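You operate a simulated robot arm through the tools that you are given. There is no shell and no other tool. Be economical: measure what you need, move in short steps, check, and stop when the job is done.

Carry out the task below with a simulated robot arm. There is one attempt and no reset: what you move stays moved.

JOB
Put things in order on the long oak table. At the end: the blue thread spool is on the pink box (marked "STRIPS"); the white blotter block one with a wooden top stands where the blue thread spool stood; the oblong black weight and the brown door stop on the long oak table have changed places; whatever was shut is shut again. Leave all else as you found it, and nothing knocked over.

Only the result counts: the job must be done as asked and must still hold three seconds after the hand-in. Knocking over, shifting, dropping, spilling or breaking anything else fails it.

ROBOT AND FRAMES
A 5-joint arm with a two-finger parallel gripper, fixed in place. Base frame: the origin is at the foot of the arm, x ahead of it, y to its left, z up; the work surface is at about z = 0. Lengths are in m, angles in degrees, forces in N, time in s.
With the tool pointing down near the work surface it reaches from about 0.26 to 0.68 m from the base axis. Its first joint turns from -66.0 to 66.0 degrees. The tool tilts only in the upright plane through the base axis and itself; it spins freely about its own axis. Payload 2.9 kg.
Tool frame: the origin (TCP) lies between the finger pads and is the grasp point; the fingertips stand 0.03 m ahead of it; z points along the fingers, y is the line along which they close. Largest opening 0.11 m; finger width 0.02, thickness 0.01; the body of the gripper, 0.048 by 0.112 m, starts 0.055 m behind the TCP.
Orientation is that of the tool frame in the base frame, as [roll, pitch, yaw] about the fixed x, y, z axes, in that order (R = Rz(yaw) Ry(pitch) Rx(roll)). With the fingers straight down and closing along the base's y, the tool's x points along the base's -x, its y along +y and its z along -z.

CONTROLS
- The arm moves only by the tool send_rows. Its argument "series" is a list of rows, each a list of 7 numbers: the shift along the base's x, y, z in mm, then the turn, a rotation vector about the base's x, y, z in rad, then the closure in counts, from 0 (fully open) to 255 (shut). In form: [[dx, dy, dz, rx, ry, rz, claw], ...]. A call has 1 to 10 rows; each row is the pose to reach, as a shift and turn from the pose commanded when the call began. Rows are played at 5 a second. More than 0.05 m and 8.6 degrees between two rows, or a gripper value outside its range, and nothing of the call is played. A pose out of reach is approached as far as the arm can. The call stops where the force on the tool passes 40 N (or 10 N more than at its start, if that is more) or the arm is blocked; 0.2 s more then pass. The fingers move at their own pace (about 0.108 m/s each) and stop on an object; they squeeze with about 25 N. The grip force told is the motor's: it shows also when the fingers shut on nothing. Time passes only in rows, and 0.2 s behind the last, so rows that repeat a pose let the fingers close. The reply holds the time, the measured pose of the TCP, the force on the tool along the base axes, the opening and the grip force, in the units named above and with some noise, and new pictures: "pictures" is both (left out), scene, wrist or none.
- Cameras (640 x 400 px; columns grow to the right, rows downward): "scene" is fixed at [0.0178, -0.4834, 0.582]; the picture's right is [0.72, -0.69, 0.00], its down [-0.55, -0.57, -0.62] and it looks along [0.43, 0.44, -0.79] (base axes); focal length 326 px, centre (320, 200). "wrist" rides on the gripper at [0.072, 0.017, -0.103] in the tool frame; the picture's right is [-0.23, 0.97, 0.00], its down [-0.76, -0.18, -0.62] and it looks along [-0.61, -0.14, 0.78] (tool axes); focal length 222 px, centre (320, 200). There is no depth. A picture from a camera that has moved, and an enlarged one, comes with that camera's place and axes in the base frame and with its lens. The place of the scene camera against the robot may be out by one fixed shift of up to 0.025 m in any direction.
- inspect(camera, box): a new picture of the part [left, top, right, bottom] of that camera's present view, enlarged. No time passes.
- finish_job(): hands the job in; it is judged then, once.

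Work in short steps. Places have to be worked out from the pictures, the camera data and where the tool is seen: move nearer, look again, correct. Check each grasp and each placing, and mend what went wrong. You have 120 turns and 200 pictures in all, those below and enlarged ones among them. Open the gripper and draw the arm clear of the work before you hand the job in, unless the task says otherwise; then end with one line.

The tools are called as a command line: name --pt "numbers of a row" for each row, then --argument value for the rest, lists and objects as JSON in quotes. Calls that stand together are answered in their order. send_rows: Moves the arm, as the interface text tells. Its arguments: {"type":"object","properties":{"series":{"type":"array","items":{"type":"array","items":{"type":"number"}}},"pictures":{"type":"string","enum":["both","scene","wrist","none"]}},"required":["series"]} The other tools are called the same way: inspect (camera, box) takes an enlarged picture of a part of a camera's view; finish_job () hands the job in.

At the start:

```text
t: 0.0
tool_pos: [0.3248, -0.2485, 0.2649]
orientation: [-179.9, 0.0, 179.9]
ft_force: [0.3, -1.2, 0.5]
gripper_width: 0.1103
grip_force: 0.1
```

scene: 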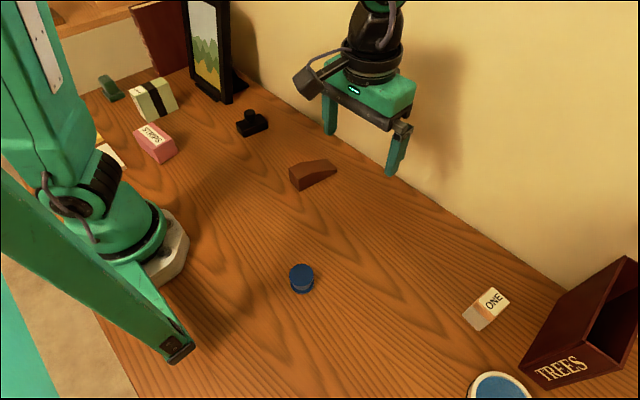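
wrist: 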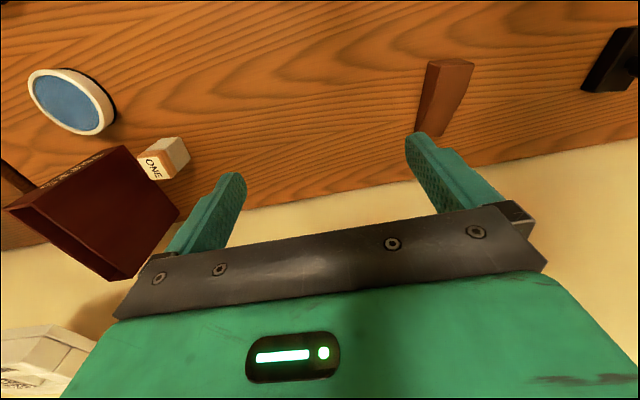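

I start by enlarging the scene to identify each object.

inspect --camera "scene" --box '[80, 50, 360, 225]'

inspect --camera "scene" --box '[270, 225, 550, 400]'

```text
2.29 times, centred on (220, 138) of scene
camera zoom: at [0.0178, -0.4834, 0.582], right [0.72, -0.69, 0.0], down [-0.55, -0.57, -0.62], along [0.43, 0.44, -0.79], focal length 746 px, centre (549, 343)
```

zoom: 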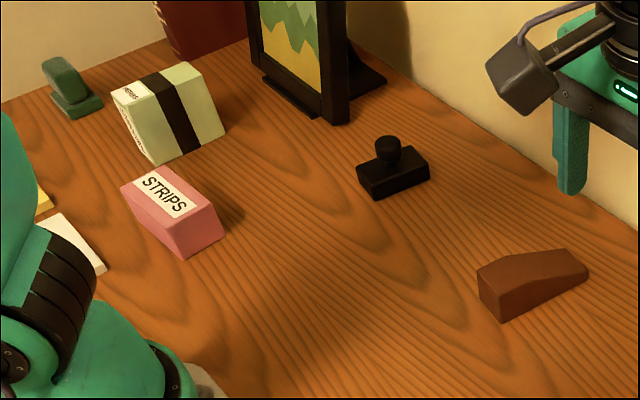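

```text
2.29 times, centred on (410, 312) of scene
camera zoom: at [0.0178, -0.4834, 0.582], right [0.72, -0.69, 0.0], down [-0.55, -0.57, -0.62], along [0.43, 0.44, -0.79], focal length 746 px, centre (114, -57)
```

zoom: 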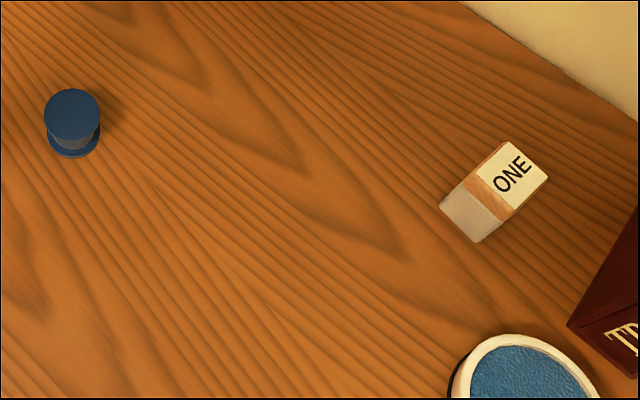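

The scene estimates and the wrist estimates differ by about 2 cm, so I'll trust the wrist camera. I'm going to hover over the spool, estimated near (0.187, -0.263), and look again.

send_rows --pt "-45 -5 -15 0 0 0 0" --pt "-90 -10 -35 0 0 0 0" --pt "-138 -15 -55 0 0 0 0" --pt "-138 -15 -85 0 0 0 0" --pt "-138 -15 -85 0 0 0 0"

```text
refused: row 3 steps farther than a row can; nothing moved
```

One row stepped too far, so I'm resending the same move in smaller steps.

send_rows --pt "-35 -4 -20 0 0 0 0" --pt "-70 -8 -40 0 0 0 0" --pt "-105 -12 -60 0 0 0 0" --pt "-138 -15 -85 0 0 0 0" --pt "-138 -15 -85 0 0 0 0"

```text
t: 1.2
tool_pos: [0.1866, -0.2605, 0.177]
orientation: [180.0, 0.0, 180.0]
ft_force: [0.1, 0.5, -0.3]
gripper_width: 0.11
grip_force: 0.0
camera wrist: at [0.1154, -0.2426, 0.2808], right [0.23, 0.97, 0.0], down [0.76, -0.18, 0.62], along [0.61, -0.14, -0.78], focal length 222 px, centre (320, 200)
```

scene: 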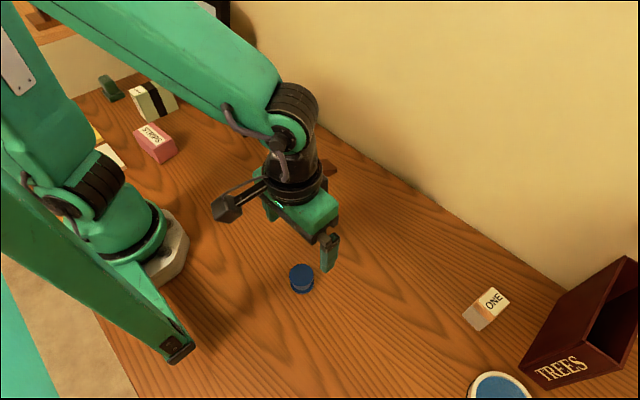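
wrist: 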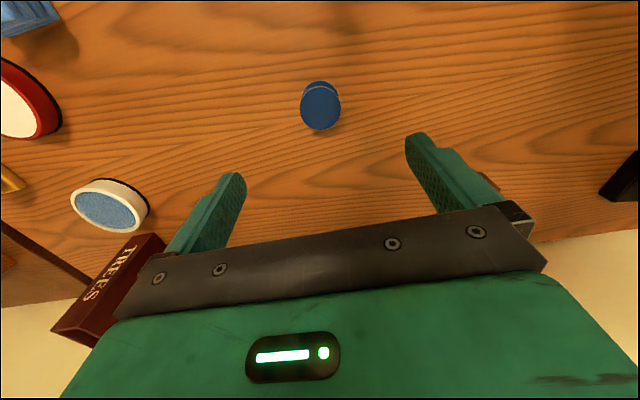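

The spool is nearly under the TCP. I'm zooming in to measure its diameter and height.

inspect --camera "wrist" --box '[272, 70, 368, 130]'

```text
6.67 times, centred on (320, 100) of wrist
camera zoom: at [0.1154, -0.2426, 0.2808], right [0.23, 0.97, 0.0], down [0.76, -0.18, 0.62], along [0.61, -0.14, -0.78], focal length 1481 px, centre (320, 867)
```

zoom: 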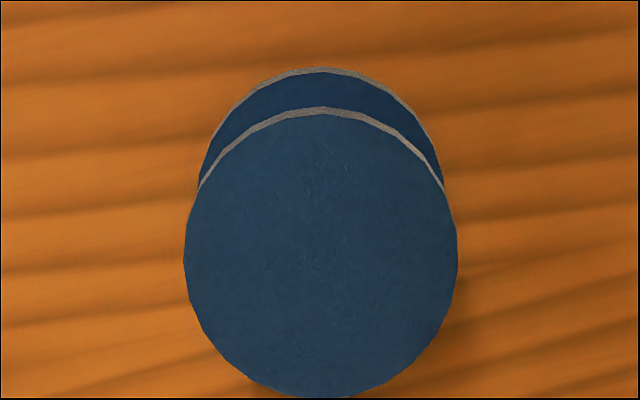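

The spool sits at about (0.185, -0.258), 44 mm across and about 35 mm high. I'm descending straight onto it and closing.

send_rows --pt "-1.5 3.5 -40 0 0 0 0" --pt "-1.5 3.5 -80 0 0 0 0" --pt "-1.5 3.5 -115 0 0 0 0" --pt "-1.5 3.5 -137 0 0 0 0" --pt "-1.5 3.5 -137 0 0 0 0" --pt "-1.5 3.5 -137 0 0 0 255" --pt "-1.5 3.5 -137 0 0 0 255" --pt "-1.5 3.5 -137 0 0 0 255" --pt "-1.5 3.5 -137 0 0 0 255"

```text
t: 3.2
tool_pos: [0.1876, -0.2588, 0.0443]
orientation: [-179.9, 0.0, -180.0]
ft_force: [0.1, -0.1, 0.1]
gripper_width: 0.0425
grip_force: 24.7
camera wrist: at [0.1145, -0.2407, 0.1476], right [0.23, 0.97, 0.0], down [0.76, -0.18, 0.62], along [0.61, -0.14, -0.78], focal length 222 px, centre (320, 200)
```

scene: 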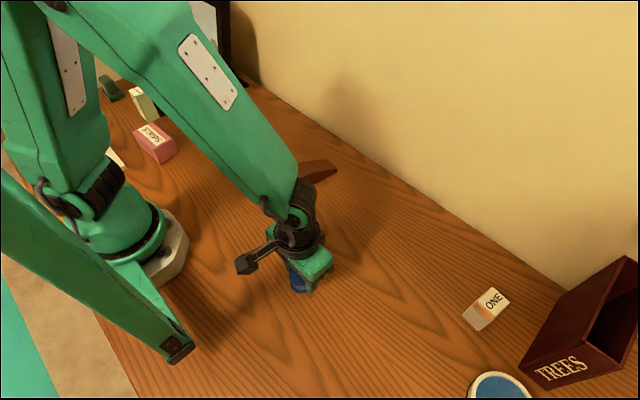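
wrist: 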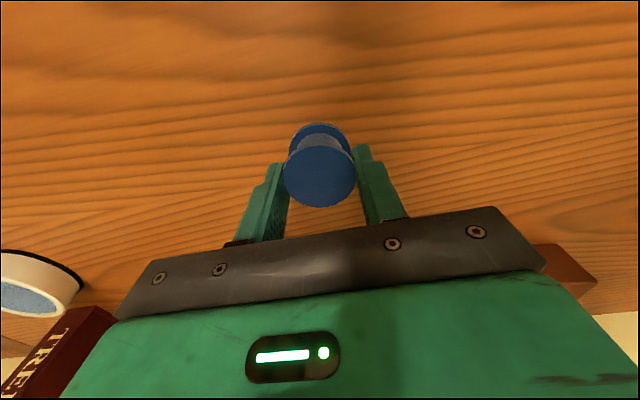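

The spool is gripped (42.5 mm opening, 25 N). I'm lifting it and swinging on an arc towards the pink box.

send_rows --pt "0 0 40 0 0 0 255" --pt "0 0 80 0 0 0 255" --pt "0 0 120 0 0 0 255" --pt "0 0 160 0 0 0 255" --pt "35 29 160 0 0 0 255" --pt "65 62 160 0 0 0 255" --pt "90 99 160 0 0 0 255" --pt "110 139 160 0 0 0 255" --pt "123 182 160 0 0 0 255" --pt "131 226 160 0 0 0 255"

```text
t: 5.4
tool_pos: [0.3165, -0.0352, 0.2037]
orientation: [180.0, 0.0, 180.0]
ft_force: [0.4, 0.1, 0.0]
gripper_width: 0.0426
grip_force: 25.0
camera wrist: at [0.2446, -0.0172, 0.3064], right [0.23, 0.97, 0.0], down [0.76, -0.18, 0.62], along [0.61, -0.14, -0.78], focal length 222 px, centre (320, 200)
```

scene: 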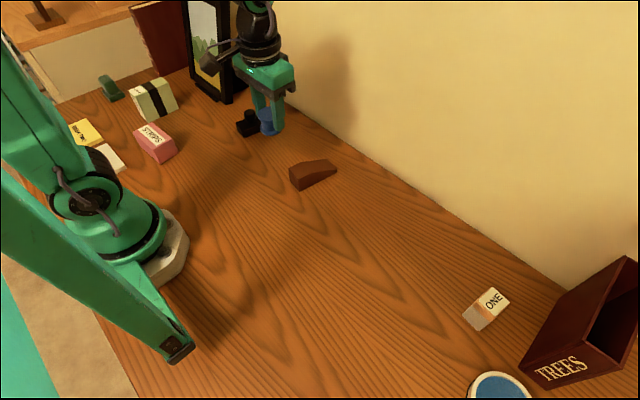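
wrist: 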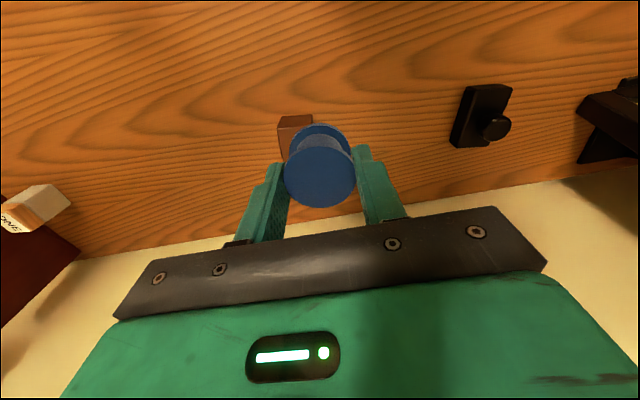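

The weight is also located, at about (0.383, 0.166). I'm continuing the arc to near the pink box.

send_rows --pt "2 44 0 0 0 0 255" --pt "-3 89 0 0 0 0 255" --pt "-14 132 0 0 0 0 255" --pt "-30 173 0 0 0 0 255" --pt "-53 212 0 0 0 0 255" --pt "-82 245 0 0 0 0 255" --pt "-115 261 0 0 0 0 255" --pt "-140 271 0 0 0 0 255" --pt "-140 271 0 0 0 0 255"

```text
t: 7.4
tool_pos: [0.176, 0.2388, 0.2009]
orientation: [-180.0, -0.1, -179.9]
ft_force: [-0.6, -0.7, -0.9]
gripper_width: 0.0425
grip_force: 25.3
camera wrist: at [0.1045, 0.2562, 0.3049], right [0.23, 0.97, 0.0], down [0.76, -0.18, 0.62], along [0.61, -0.14, -0.78], focal length 222 px, centre (320, 200)
```

scene: 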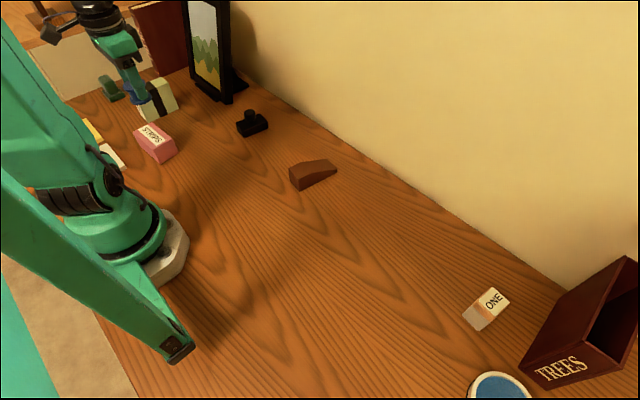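
wrist: 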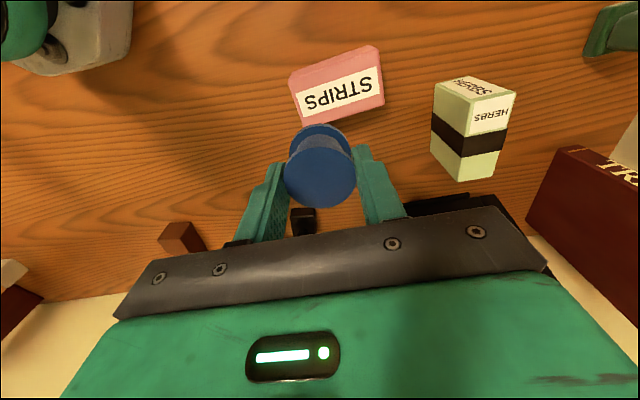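

The pink box is in view, so I'm zooming in on its top face to locate it.

inspect --camera "wrist" --box '[270, 30, 414, 120]'

inspect --camera "scene" --box '[115, 110, 195, 160]'

```text
4.44 times, centred on (342, 75) of wrist
camera zoom: at [0.1045, 0.2562, 0.3049], right [0.23, 0.97, 0.0], down [0.76, -0.18, 0.62], along [0.61, -0.14, -0.78], focal length 987 px, centre (222, 756)
```

zoom: 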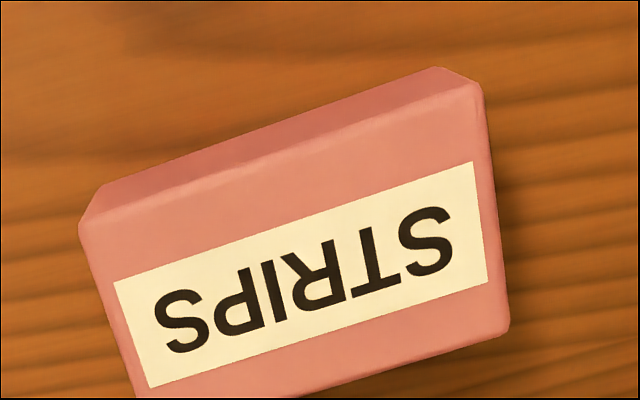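

```text
8.00 times, centred on (155, 135) of scene
camera zoom: at [0.0178, -0.4834, 0.582], right [0.72, -0.69, 0.0], down [-0.55, -0.57, -0.62], along [0.43, 0.44, -0.79], focal length 2612 px, centre (1640, 720)
```

zoom: 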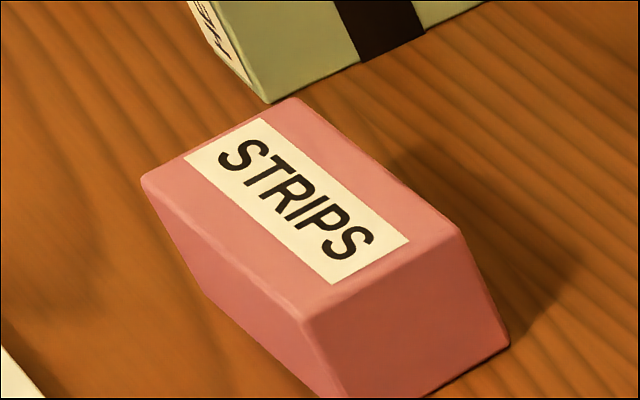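

The box top is centred at about (0.166, 0.262), height roughly 0.055. I'm moving the spool above it and lowering part-way.

send_rows --pt "-10 23 0 0 0 0 255" --pt "-10 23 -30 0 0 0 255" --pt "-10 23 -60 0 0 0 255" --pt "-10 23 -80 0 0 0 255" --pt "-10 23 -85 0 0 0 255"

inspect --camera "scene" --box '[91, 70, 219, 150]'

```text
t: 8.6
tool_pos: [0.1675, 0.2616, 0.1177]
orientation: [180.0, 0.0, 180.0]
ft_force: [0.0, 0.6, -0.4]
gripper_width: 0.0425
grip_force: 24.7
camera wrist: at [0.0958, 0.2793, 0.221], right [0.23, 0.97, 0.0], down [0.76, -0.18, 0.62], along [0.61, -0.14, -0.78], focal length 222 px, centre (320, 200)
```

scene: 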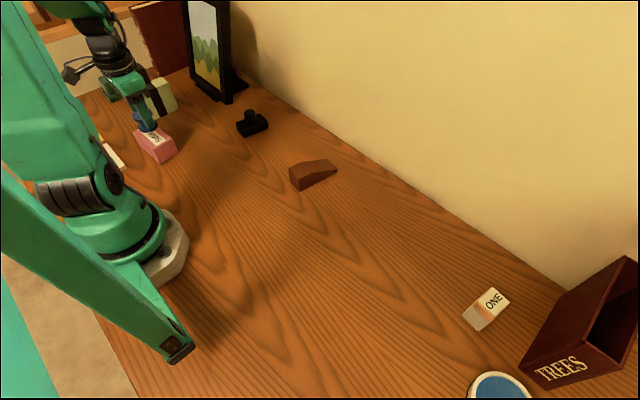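
wrist: 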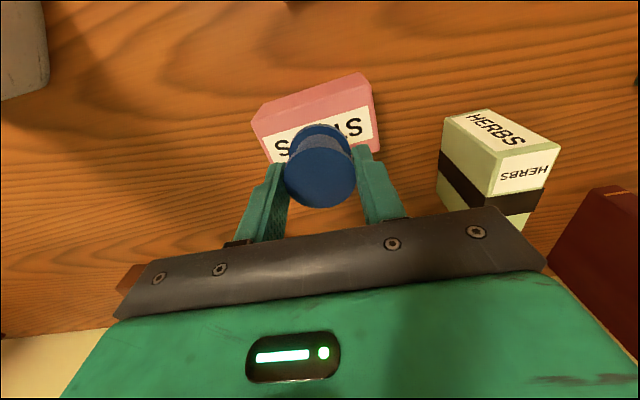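

```text
5.00 times, centred on (155, 110) of scene
camera zoom: at [0.0178, -0.4834, 0.582], right [0.72, -0.69, 0.0], down [-0.55, -0.57, -0.62], along [0.43, 0.44, -0.79], focal length 1633 px, centre (1145, 650)
```

zoom: 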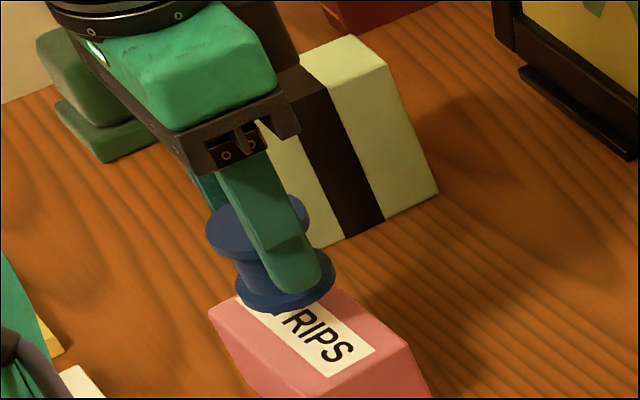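

Stereo between the two wrist views puts the box top at z≈0.045 and centred under the TCP. I'm lowering in small steps and watching the force.

send_rows --pt "0 0 -12 0 0 0 255" --pt "0 0 -20 0 0 0 255" --pt "0 0 -23 0 0 0 255" --pt "0 0 -23 0 0 0 255" --pictures "none"

inspect --camera "scene" --box '[91, 90, 219, 170]'

```text
t: 9.6
tool_pos: [0.1665, 0.2609, 0.0952]
orientation: [-180.0, 0.0, -180.0]
ft_force: [0.4, -0.3, -0.4]
gripper_width: 0.0424
grip_force: 25.0
```

```text
5.00 times, centred on (155, 130) of scene
camera zoom: at [0.0178, -0.4834, 0.582], right [0.72, -0.69, 0.0], down [-0.55, -0.57, -0.62], along [0.43, 0.44, -0.79], focal length 1633 px, centre (1145, 550)
```

zoom: 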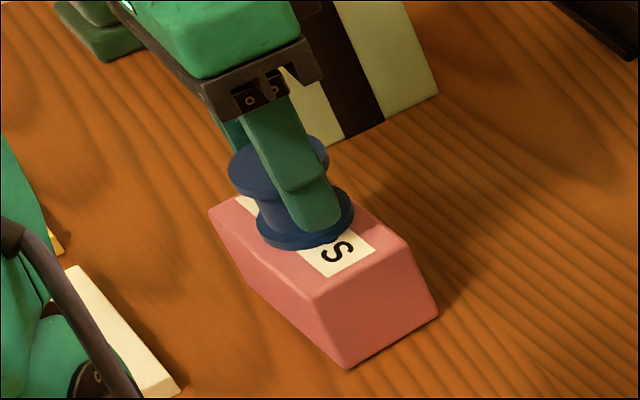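

Still no contact; the spool is just above the box. I'm lowering by 1.5 mm steps.

send_rows --pt "0 0 -1.5 0 0 0 255" --pt "0 0 -3 0 0 0 255" --pt "0 0 -4.5 0 0 0 255" --pictures "none"

inspect --camera "scene" --box '[123, 110, 187, 150]'

```text
t: 10.4
tool_pos: [0.1666, 0.2625, 0.0903]
orientation: [179.8, 0.1, 179.9]
ft_force: [4.3, -8.5, 32.2]
gripper_width: 0.0426
grip_force: 25.3
```

```text
10.00 times, centred on (155, 130) of scene
camera zoom: at [0.0177, -0.4835, 0.582], right [0.72, -0.69, 0.0], down [-0.55, -0.57, -0.62], along [0.43, 0.44, -0.79], focal length 3265 px, centre (1970, 900)
```

zoom: 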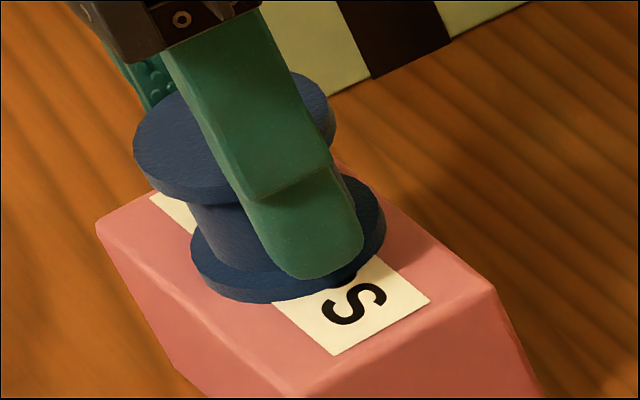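

Contact: 32 N upward. I'm easing up 1.5 mm, opening part-way and rising straight up.

send_rows --pt "0 0 1.5 0 0 0 255" --pt "0 0 1.5 0 0 0 130" --pt "0 0 1.5 0 0 0 80" --pt "0 0 1.5 0 0 0 60" --pt "0 0 20 0 0 0 60" --pt "0 0 50 0 0 0 60" --pt "0 0 90 0 0 0 60" --pt "0 0 120 0 0 0 0"

```text
t: 12.2
tool_pos: [0.1661, 0.2588, 0.2125]
orientation: [-179.9, -0.1, -179.9]
ft_force: [-0.1, 0.0, -0.4]
gripper_width: 0.1101
grip_force: 0.0
camera wrist: at [0.0944, 0.2766, 0.315], right [0.23, 0.97, 0.0], down [0.76, -0.18, 0.62], along [0.61, -0.14, -0.78], focal length 222 px, centre (320, 200)
```

scene: 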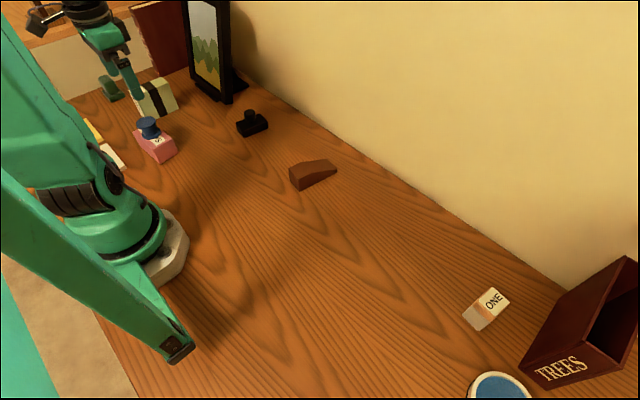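
wrist: 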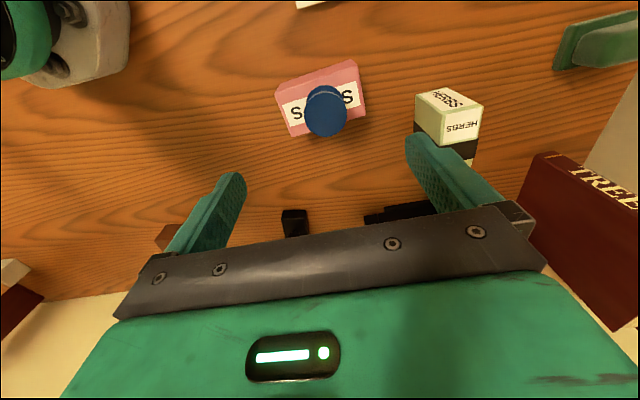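

The spool stands on the pink box. Next I'm moving above the black weight at about (0.383, 0.166) to measure it.

send_rows --pt "43 -20 0 0 0 0 0" --pt "86 -40 0 0 0 0 0" --pt "129 -60 0 0 0 0 0" --pt "172 -80 0 0 0 0 0" --pt "214 -97 0 0 0 0 0" --pt "214 -97 0 0 0 0 0" --pictures "wrist"

inspect --camera "wrist" --box '[240, 40, 400, 140]'

inspect --camera "scene" --box '[220, 90, 348, 200]'

```text
t: 13.6
tool_pos: [0.3806, 0.1623, 0.2107]
orientation: [-179.9, 0.0, 180.0]
ft_force: [-0.2, -0.4, -0.4]
gripper_width: 0.11
grip_force: 0.0
camera wrist: at [0.3091, 0.1791, 0.3147], right [0.23, 0.97, 0.0], down [0.76, -0.18, 0.62], along [0.61, -0.14, -0.78], focal length 222 px, centre (320, 200)
```

wrist: 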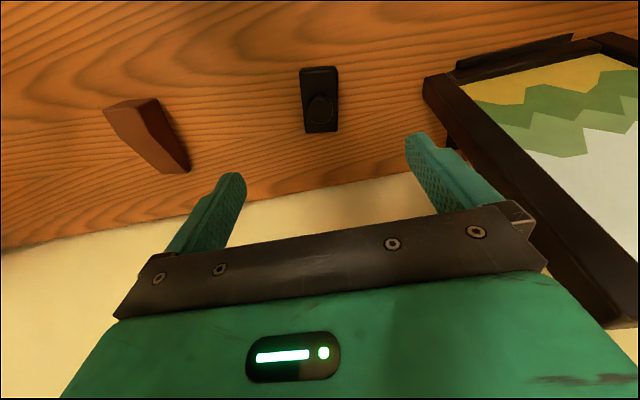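

```text
4.00 times, centred on (320, 90) of wrist
camera zoom: at [0.3091, 0.1791, 0.3147], right [0.23, 0.97, 0.0], down [0.76, -0.18, 0.62], along [0.61, -0.14, -0.78], focal length 888 px, centre (320, 640)
```

zoom: 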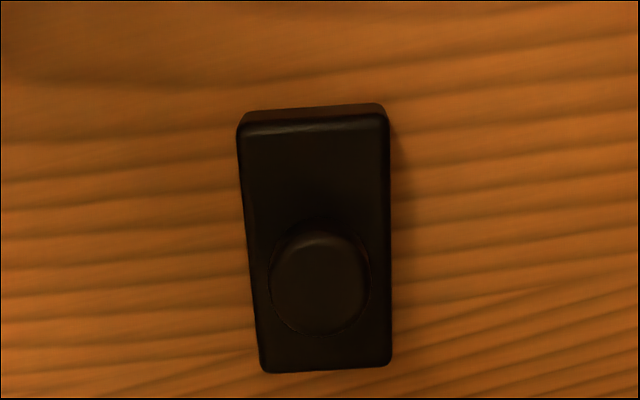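

```text
3.64 times, centred on (284, 145) of scene
camera zoom: at [0.0178, -0.4834, 0.582], right [0.72, -0.69, 0.0], down [-0.55, -0.57, -0.62], along [0.43, 0.44, -0.79], focal length 1187 px, centre (451, 400)
```

zoom: 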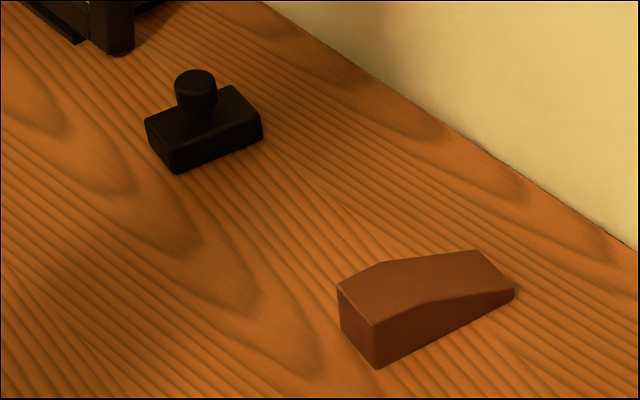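

Weight: centre about (0.387, 0.162), body roughly 72×45 mm, long axis turned about -10°. I'm turning the gripper to match and descending part-way to check.

send_rows --pt "3 0 -30 0 0 -0.09 0" --pt "6 0 -60 0 0 -0.178 0" --pt "6 0 -90 0 0 -0.178 0" --pt "6 0 -115 0 0 -0.178 0" --pt "6 0 -115 0 0 -0.178 0"

inspect --camera "wrist" --box '[220, 60, 420, 185]'

```text
t: 14.8
tool_pos: [0.3864, 0.1642, 0.0922]
orientation: [180.0, 0.0, 169.8]
ft_force: [0.7, 0.6, -1.0]
gripper_width: 0.1103
grip_force: 0.0
camera wrist: at [0.3181, 0.195, 0.1956], right [0.4, 0.92, 0.0], down [0.72, -0.31, 0.62], along [0.57, -0.25, -0.78], focal length 222 px, centre (320, 200)
```

scene: 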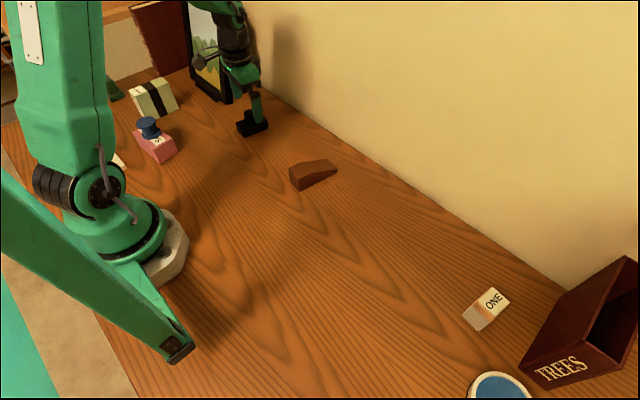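
wrist: 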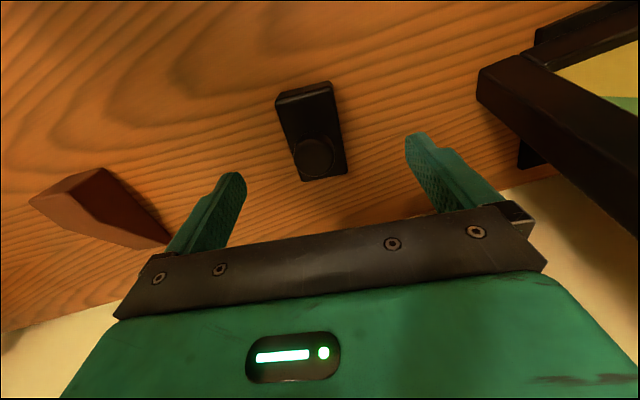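

```text
3.20 times, centred on (320, 122) of wrist
camera zoom: at [0.3181, 0.195, 0.1956], right [0.4, 0.92, 0.0], down [0.72, -0.31, 0.62], along [0.57, -0.25, -0.78], focal length 711 px, centre (320, 448)
```

zoom: 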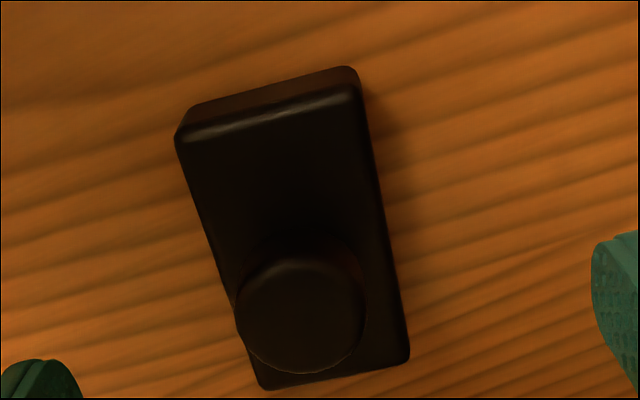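

The gripper is aligned; the body lies about 4 mm to the -y side. I'm correcting that, descending and closing.

send_rows --pt "0 -4 -25 0 0 0 0" --pt "0 -4 -45 0 0 0 0" --pt "0 -4 -59 0 0 0 0" --pt "0 -4 -59 0 0 0 0" --pt "0 -4 -59 0 0 0 255" --pt "0 -4 -59 0 0 0 255" --pt "0 -4 -59 0 0 0 255" --pt "0 -4 -59 0 0 0 255" --pictures "wrist"

```text
t: 16.6
tool_pos: [0.3866, 0.158, 0.0344]
orientation: [-180.0, 0.0, 169.8]
ft_force: [1.9, 1.3, -0.1]
gripper_width: 0.0449
grip_force: 24.9
camera wrist: at [0.319, 0.1888, 0.1377], right [0.4, 0.92, 0.0], down [0.72, -0.31, 0.62], along [0.57, -0.25, -0.78], focal length 222 px, centre (320, 200)
```

wrist: 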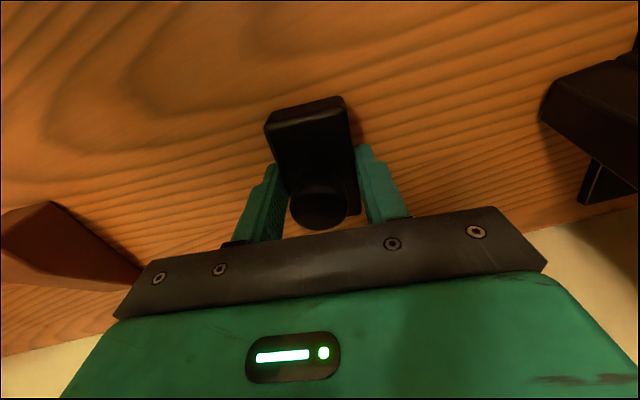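

The weight is gripped at 44.9 mm. I'm lifting it, carrying it to a free temporary spot at about (0.30, 0.04), and setting it down at the same height.

send_rows --pt "0 0 30 0 0 0 255" --pt "0 0 60 0 0 0 255" --pt "-22 -30 65 0 0 0 255" --pt "-44 -60 65 0 0 0 255" --pt "-66 -90 65 0 0 0 255" --pt "-86 -119 65 0 0 0 255" --pt "-86 -119 35 0 0 0 255" --pt "-86 -119 12 0 0 0 255" --pt "-86 -119 3 0 0 0 255" --pt "-86 -119 3 0 0 0 255"

```text
t: 18.8
tool_pos: [0.2999, 0.0405, 0.0375]
orientation: [179.9, 0.0, 169.8]
ft_force: [-0.1, 0.2, -5.8]
gripper_width: 0.0445
grip_force: 25.4
camera wrist: at [0.2329, 0.0714, 0.1406], right [0.4, 0.92, 0.0], down [0.72, -0.31, 0.62], along [0.57, -0.25, -0.78], focal length 222 px, centre (320, 200)
```

scene: 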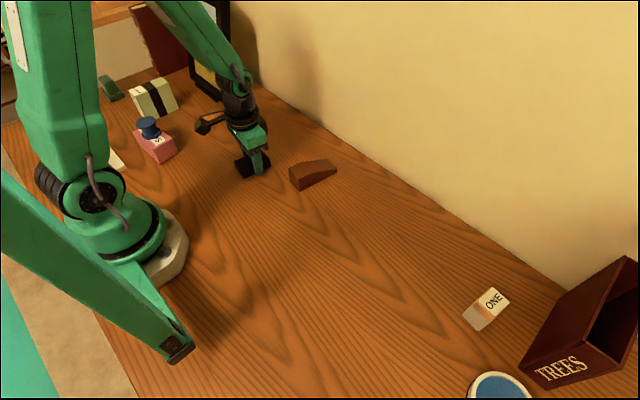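
wrist: 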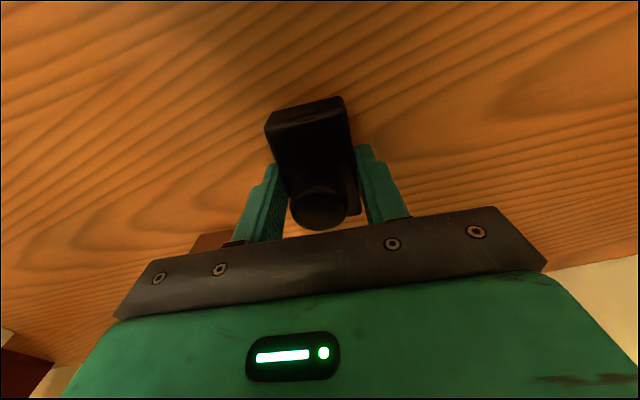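

The weight is 3 mm above the table, hanging freely. I'm setting it down, releasing, rising and moving above the door stop.

send_rows --pt "0 0 -3 0 0 0 255" --pt "0 0 -3 0 0 0 130" --pt "0 0 -3 0 0 0 60" --pt "0 0 -3 0 0 0 40" --pt "0 0 40 0 0 0 40" --pt "0 0 85 0 0 0 0" --pt "20 -33 115 0 0 0 0" --pt "40 -68 140 0 0 0 0" --pt "60 -98 165 0 0 0 0" --pt "72 -118 165 0 0 0 0"

inspect --camera "wrist" --box '[220, 40, 420, 165]'

```text
t: 21.0
tool_pos: [0.3711, -0.0749, 0.2063]
orientation: [180.0, 0.0, 169.7]
ft_force: [0.3, 0.9, 0.0]
gripper_width: 0.1101
grip_force: 0.0
camera wrist: at [0.3028, -0.045, 0.3087], right [0.4, 0.92, 0.0], down [0.72, -0.31, 0.62], along [0.57, -0.25, -0.78], focal length 222 px, centre (320, 200)
```

scene: 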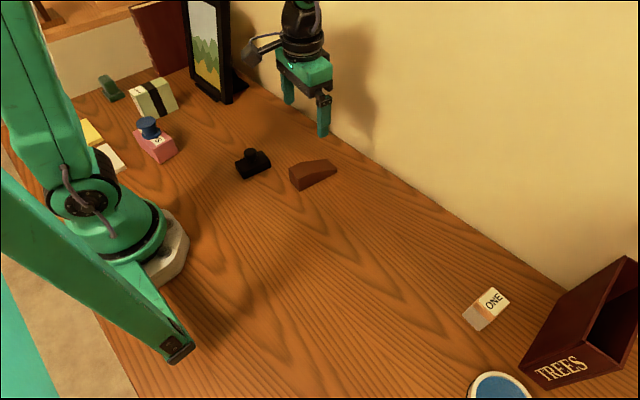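
wrist: 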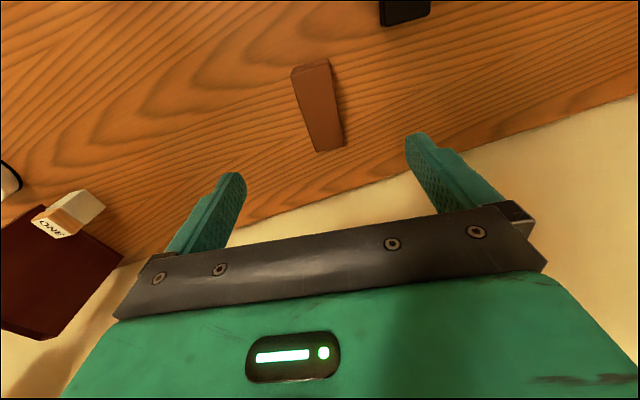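

```text
3.20 times, centred on (320, 102) of wrist
camera zoom: at [0.3028, -0.045, 0.3087], right [0.4, 0.92, 0.0], down [0.72, -0.31, 0.62], along [0.57, -0.25, -0.78], focal length 711 px, centre (320, 512)
```

zoom: 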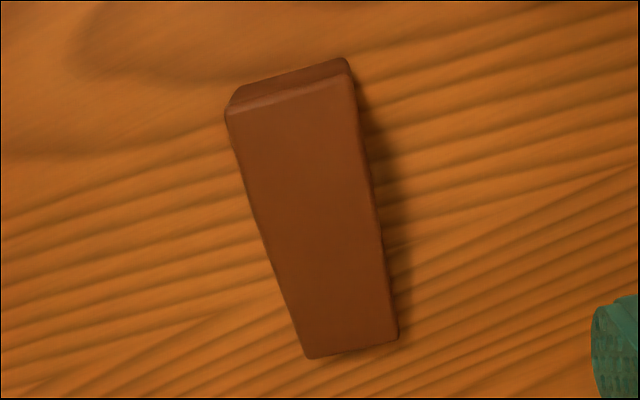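

Door stop: centre about (0.386, -0.080), 110×43 mm, and also turned -10°, so the existing gripper yaw fits. I'm descending to grip it slightly towards its thick end.

send_rows --pt "4 -3 -40 0 0 0 0" --pt "4 -3 -80 0 0 0 0" --pt "4 -3 -120 0 0 0 0" --pt "4 -3 -150 0 0 0 0" --pt "4 -3 -165 0 0 0 0" --pt "4 -3 -165 0 0 0 0" --pt "4 -3 -165 0 0 0 255" --pt "4 -3 -165 0 0 0 255" --pt "4 -3 -165 0 0 0 255" --pt "4 -3 -165 0 0 0 255"

```text
t: 23.2
tool_pos: [0.3759, -0.08, 0.0386]
orientation: [-180.0, 0.1, 169.9]
ft_force: [-0.8, -0.5, 1.1]
gripper_width: 0.0436
grip_force: 24.8
camera wrist: at [0.308, -0.0493, 0.1423], right [0.4, 0.92, 0.0], down [0.72, -0.31, 0.62], along [0.57, -0.25, -0.78], focal length 222 px, centre (320, 200)
```

scene: 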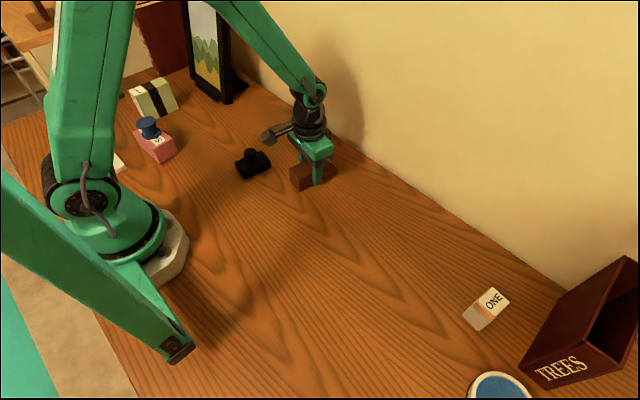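
wrist: 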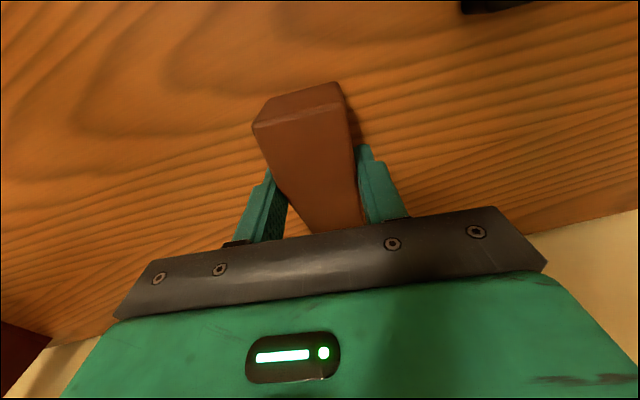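

The door stop is gripped (43.6 mm). I'm lifting it 90 mm and carrying it +241 mm in y to the weight's old place.

send_rows --pt "0 0 30 0 0 0 255" --pt "0 0 65 0 0 0 255" --pt "0 10 95 0 0 0 255" --pt "0 50 95 0 0 0 255" --pt "0 95 95 0 0 0 255" --pt "0 140 95 0 0 0 255" --pt "0 185 95 0 0 0 255" --pt "0 225 95 0 0 0 255" --pt "0 241 80 0 0 0 255" --pt "0 241 50 0 0 0 255"

```text
t: 25.4
tool_pos: [0.3788, 0.1598, 0.0923]
orientation: [180.0, 0.0, 169.8]
ft_force: [-1.1, -0.1, -1.3]
gripper_width: 0.0436
grip_force: 24.8
camera wrist: at [0.3121, 0.1908, 0.1957], right [0.4, 0.92, 0.0], down [0.72, -0.31, 0.62], along [0.57, -0.25, -0.78], focal length 222 px, centre (320, 200)
```

scene: 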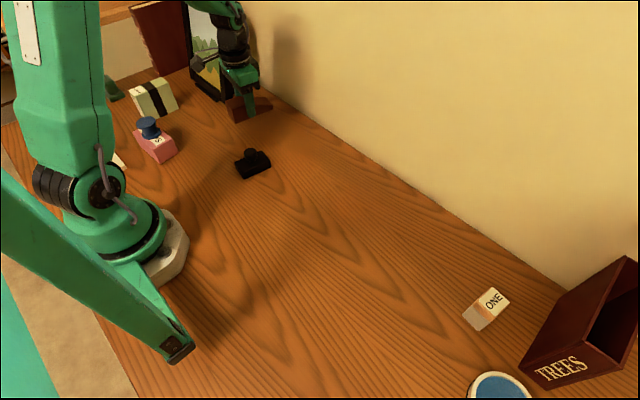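
wrist: 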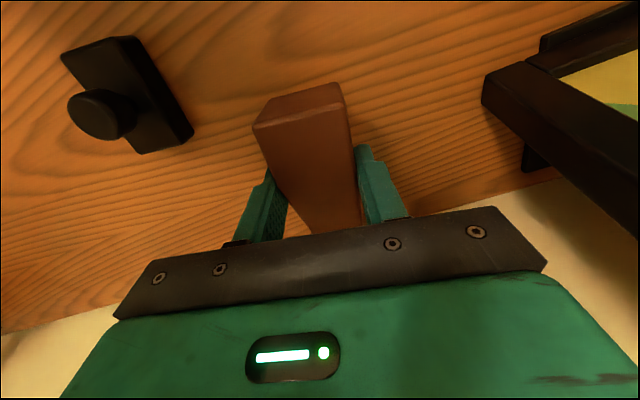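

It's clear of the frame and over the spot. I'm lowering the remaining 50 mm, releasing and rising.

send_rows --pt "0 0 -25 0 0 0 255" --pt "0 0 -42 0 0 0 255" --pt "0 0 -49 0 0 0 255" --pt "0 0 -49.5 0 0 0 255" --pt "0 0 -49.5 0 0 0 130" --pt "0 0 -49.5 0 0 0 60" --pt "0 0 -49.5 0 0 0 50" --pt "0 0 -10 0 0 0 50" --pt "0 0 35 0 0 0 50" --pt "0 0 80 0 0 0 0"

```text
t: 27.6
tool_pos: [0.376, 0.1593, 0.1671]
orientation: [-180.0, 0.0, 169.9]
ft_force: [-0.3, 0.2, -1.1]
gripper_width: 0.11
grip_force: 0.0
camera wrist: at [0.3093, 0.1892, 0.2713], right [0.4, 0.92, 0.0], down [0.72, -0.31, 0.62], along [0.57, -0.25, -0.78], focal length 222 px, centre (320, 200)
```

scene: 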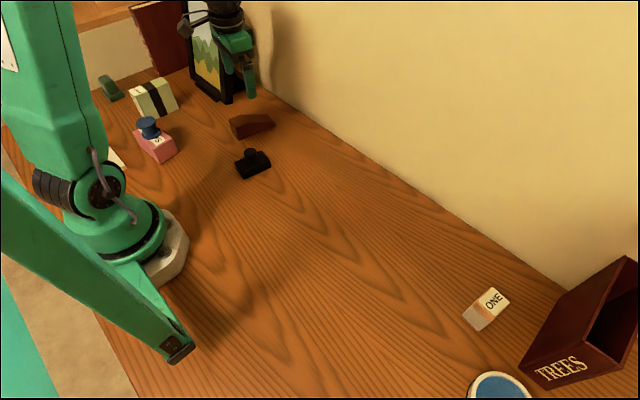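
wrist: 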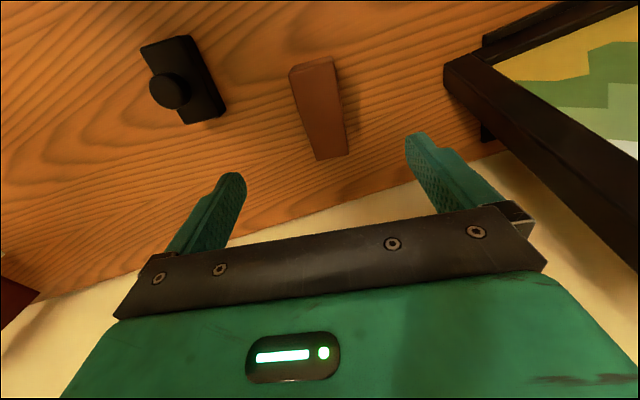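

The door stop stands where the weight was. I'm going back to the weight's known temporary spot to regrip it.

send_rows --pt "-25 -40 0 0 0 0 0" --pt "-50 -80 0 0 0 0 0" --pt "-76 -120 0 0 0 0 0" --pt "-76 -120 -45 0 0 0 0" --pt "-76 -120 -90 0 0 0 0" --pt "-76 -120 -130 0 0 0 0" --pt "-76 -120 -130 0 0 0 255" --pt "-76 -120 -130 0 0 0 255" --pt "-76 -120 -130 0 0 0 255" --pt "-76 -120 -130 0 0 0 255" --pictures "wrist"

```text
t: 29.8
tool_pos: [0.2993, 0.0398, 0.038]
orientation: [-180.0, -0.1, 169.7]
ft_force: [0.5, -0.5, 0.0]
gripper_width: 0.0446
grip_force: 24.6
camera wrist: at [0.2322, 0.0701, 0.1409], right [0.4, 0.92, 0.0], down [0.72, -0.31, 0.62], along [0.57, -0.25, -0.78], focal length 222 px, centre (320, 200)
```

wrist: 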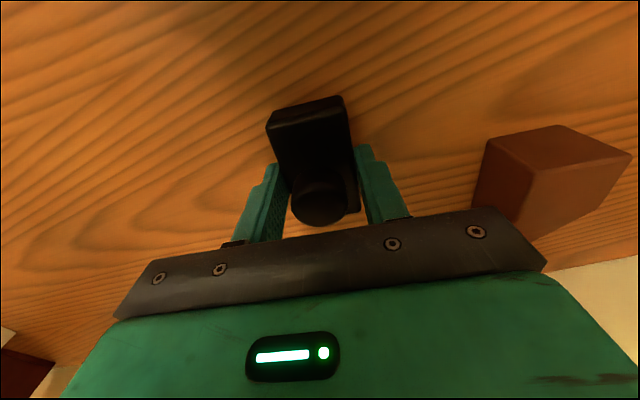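

The weight is regripped. I'm carrying it to the door stop's old place at (0.386, -0.082).

send_rows --pt "0 0 30 0 0 0 255" --pt "0 0 60 0 0 0 255" --pt "22 -31 65 0 0 0 255" --pt "44 -62 65 0 0 0 255" --pt "66 -93 65 0 0 0 255" --pt "86 -122 65 0 0 0 255" --pt "86 -122 30 0 0 0 255" --pt "86 -122 8 0 0 0 255" --pt "86 -122 0.5 0 0 0 255" --pt "86 -122 0.5 0 0 0 255"

```text
t: 32.0
tool_pos: [0.3867, -0.0833, 0.0413]
orientation: [179.9, -0.1, 169.8]
ft_force: [0.5, 0.7, -5.0]
gripper_width: 0.0449
grip_force: 24.9
camera wrist: at [0.3192, -0.0522, 0.1438], right [0.4, 0.92, 0.0], down [0.72, -0.31, 0.62], along [0.57, -0.25, -0.78], focal length 222 px, centre (320, 200)
```

scene: 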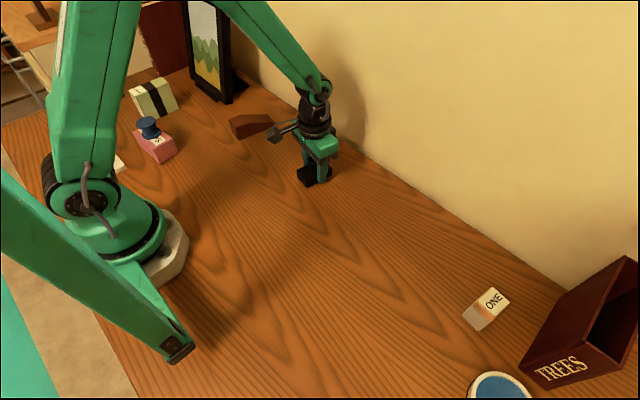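
wrist: 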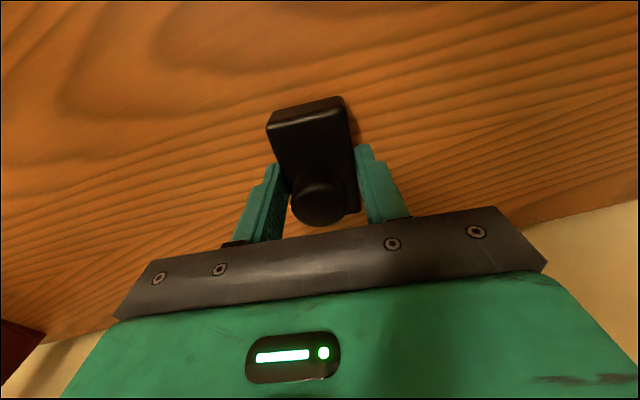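

It still hangs freely (-5 N). I'm lowering in 1 mm steps until contact.

send_rows --pt "0 0 -1 0 0 0 255" --pt "0 0 -2 0 0 0 255" --pt "0 0 -2 0 0 0 255" --pictures "none"

```text
t: 32.8
tool_pos: [0.386, -0.0823, 0.0395]
orientation: [180.0, 0.0, 169.8]
ft_force: [0.2, 0.1, -5.3]
gripper_width: 0.0449
grip_force: 24.6
```

send_rows --pt "0 0 -1 0 0 0 255" --pt "0 0 -2 0 0 0 255" --pt "0 0 -2 0 0 0 255" --pictures "none"

```text
t: 33.6
tool_pos: [0.3861, -0.0803, 0.0378]
orientation: [179.9, 0.2, 169.8]
ft_force: [-5.1, -2.8, 8.4]
gripper_width: 0.0448
grip_force: 25.4
```

Contact (+8 N). I'm releasing, rising, and starting towards the ONE block.

send_rows --pt "0 0 0.5 0 0 0 130" --pt "0 0 0.5 0 0 0 60" --pt "0 0 0.5 0 0 0 50" --pt "0 0 40 0 0 0 50" --pt "0 0 85 0 0 0 0" --pt "-5 -25 125 0 0 0 0" --pt "-10 -65 150 0 0 0 0" --pt "-15 -112 160 0 0 0 0" --pt "-20 -159 160 0 0 0 0" --pt "-24 -206 160 0 0 0 0"

```text
t: 35.8
tool_pos: [0.3613, -0.2894, 0.1966]
orientation: [-179.9, -0.1, 169.8]
ft_force: [0.7, 0.1, -0.4]
gripper_width: 0.1101
grip_force: 0.0
camera wrist: at [0.2936, -0.2587, 0.3], right [0.4, 0.92, 0.0], down [0.72, -0.31, 0.62], along [0.57, -0.25, -0.78], focal length 222 px, centre (320, 200)
```

scene: 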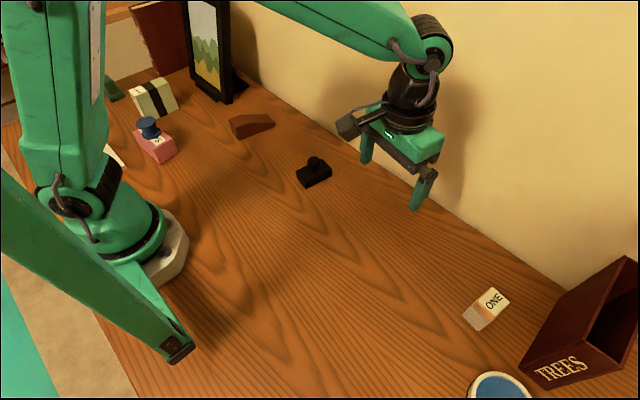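
wrist: 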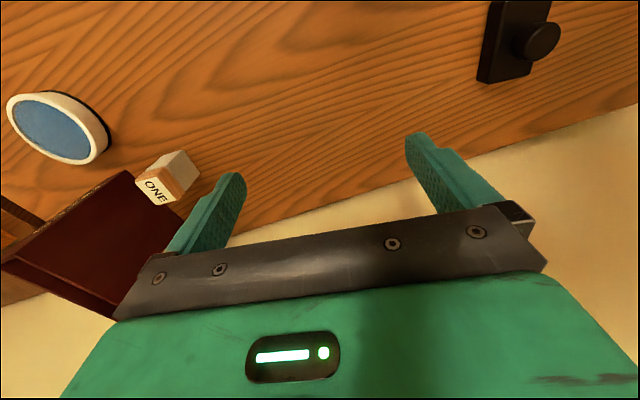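

The ONE block is in view at the left. I'm moving closer to it at the same height.

send_rows --pt "0 -45 0 0 0 0 0" --pt "0 -90 0 0 0 0 0" --pt "-2 -135 0 0 0 0 0" --pt "-4 -165 0 0 0 0 0" --pt "-4 -165 0 0 0 0 0"

inspect --camera "wrist" --box '[160, 40, 360, 165]'

```text
t: 37.0
tool_pos: [0.3576, -0.4509, 0.1958]
orientation: [180.0, 0.0, 169.8]
ft_force: [-0.5, -0.3, 0.1]
gripper_width: 0.1103
grip_force: 0.0
camera wrist: at [0.2896, -0.4216, 0.2993], right [0.4, 0.92, 0.0], down [0.72, -0.31, 0.62], along [0.57, -0.25, -0.78], focal length 222 px, centre (320, 200)
```

scene: 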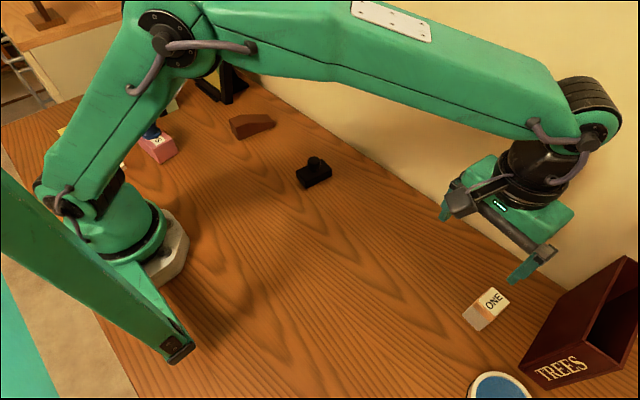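
wrist: 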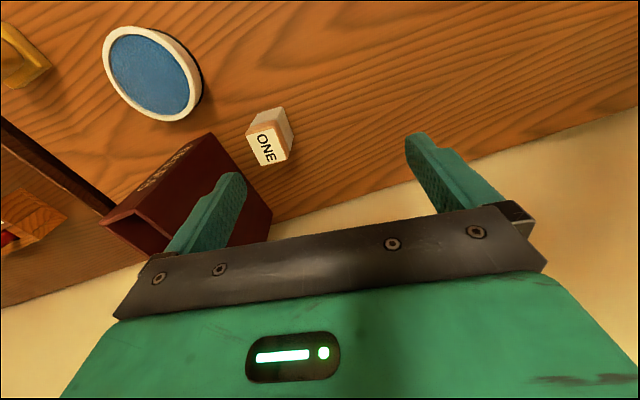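

```text
3.20 times, centred on (260, 102) of wrist
camera zoom: at [0.2896, -0.4216, 0.2993], right [0.4, 0.92, 0.0], down [0.72, -0.31, 0.62], along [0.57, -0.25, -0.78], focal length 711 px, centre (512, 512)
```

zoom: 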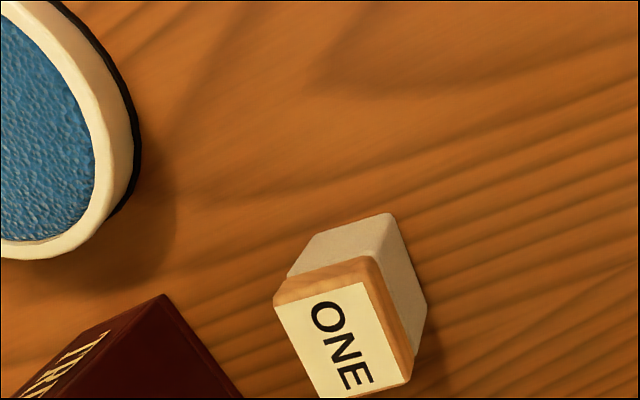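

ONE block: centre about (0.368, -0.525), roughly 46×38 mm, about 58 mm high, turned about -8°. The TREES box is close, so I'm checking its geometry before reaching in.

inspect --camera "scene" --box '[440, 240, 640, 400]'

inspect --camera "wrist" --box '[60, 80, 316, 240]'

```text
2.50 times, centred on (540, 320) of scene
camera zoom: at [0.0178, -0.4834, 0.582], right [0.72, -0.69, 0.0], down [-0.55, -0.57, -0.62], along [0.43, 0.44, -0.79], focal length 816 px, centre (-230, -100)
```

zoom: 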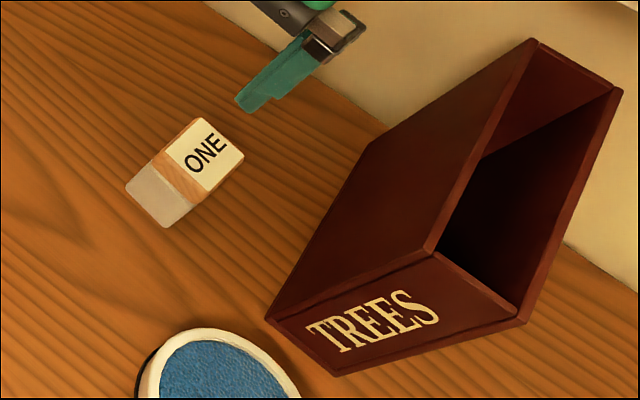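

```text
2.50 times, centred on (188, 160) of wrist
camera zoom: at [0.2896, -0.4216, 0.2993], right [0.4, 0.92, 0.0], down [0.72, -0.31, 0.62], along [0.57, -0.25, -0.78], focal length 555 px, centre (650, 300)
```

zoom: 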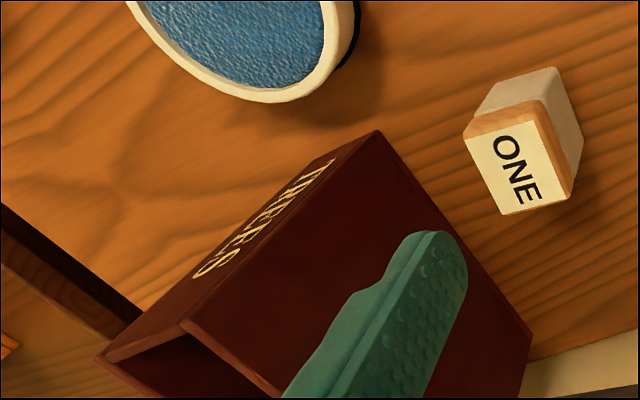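

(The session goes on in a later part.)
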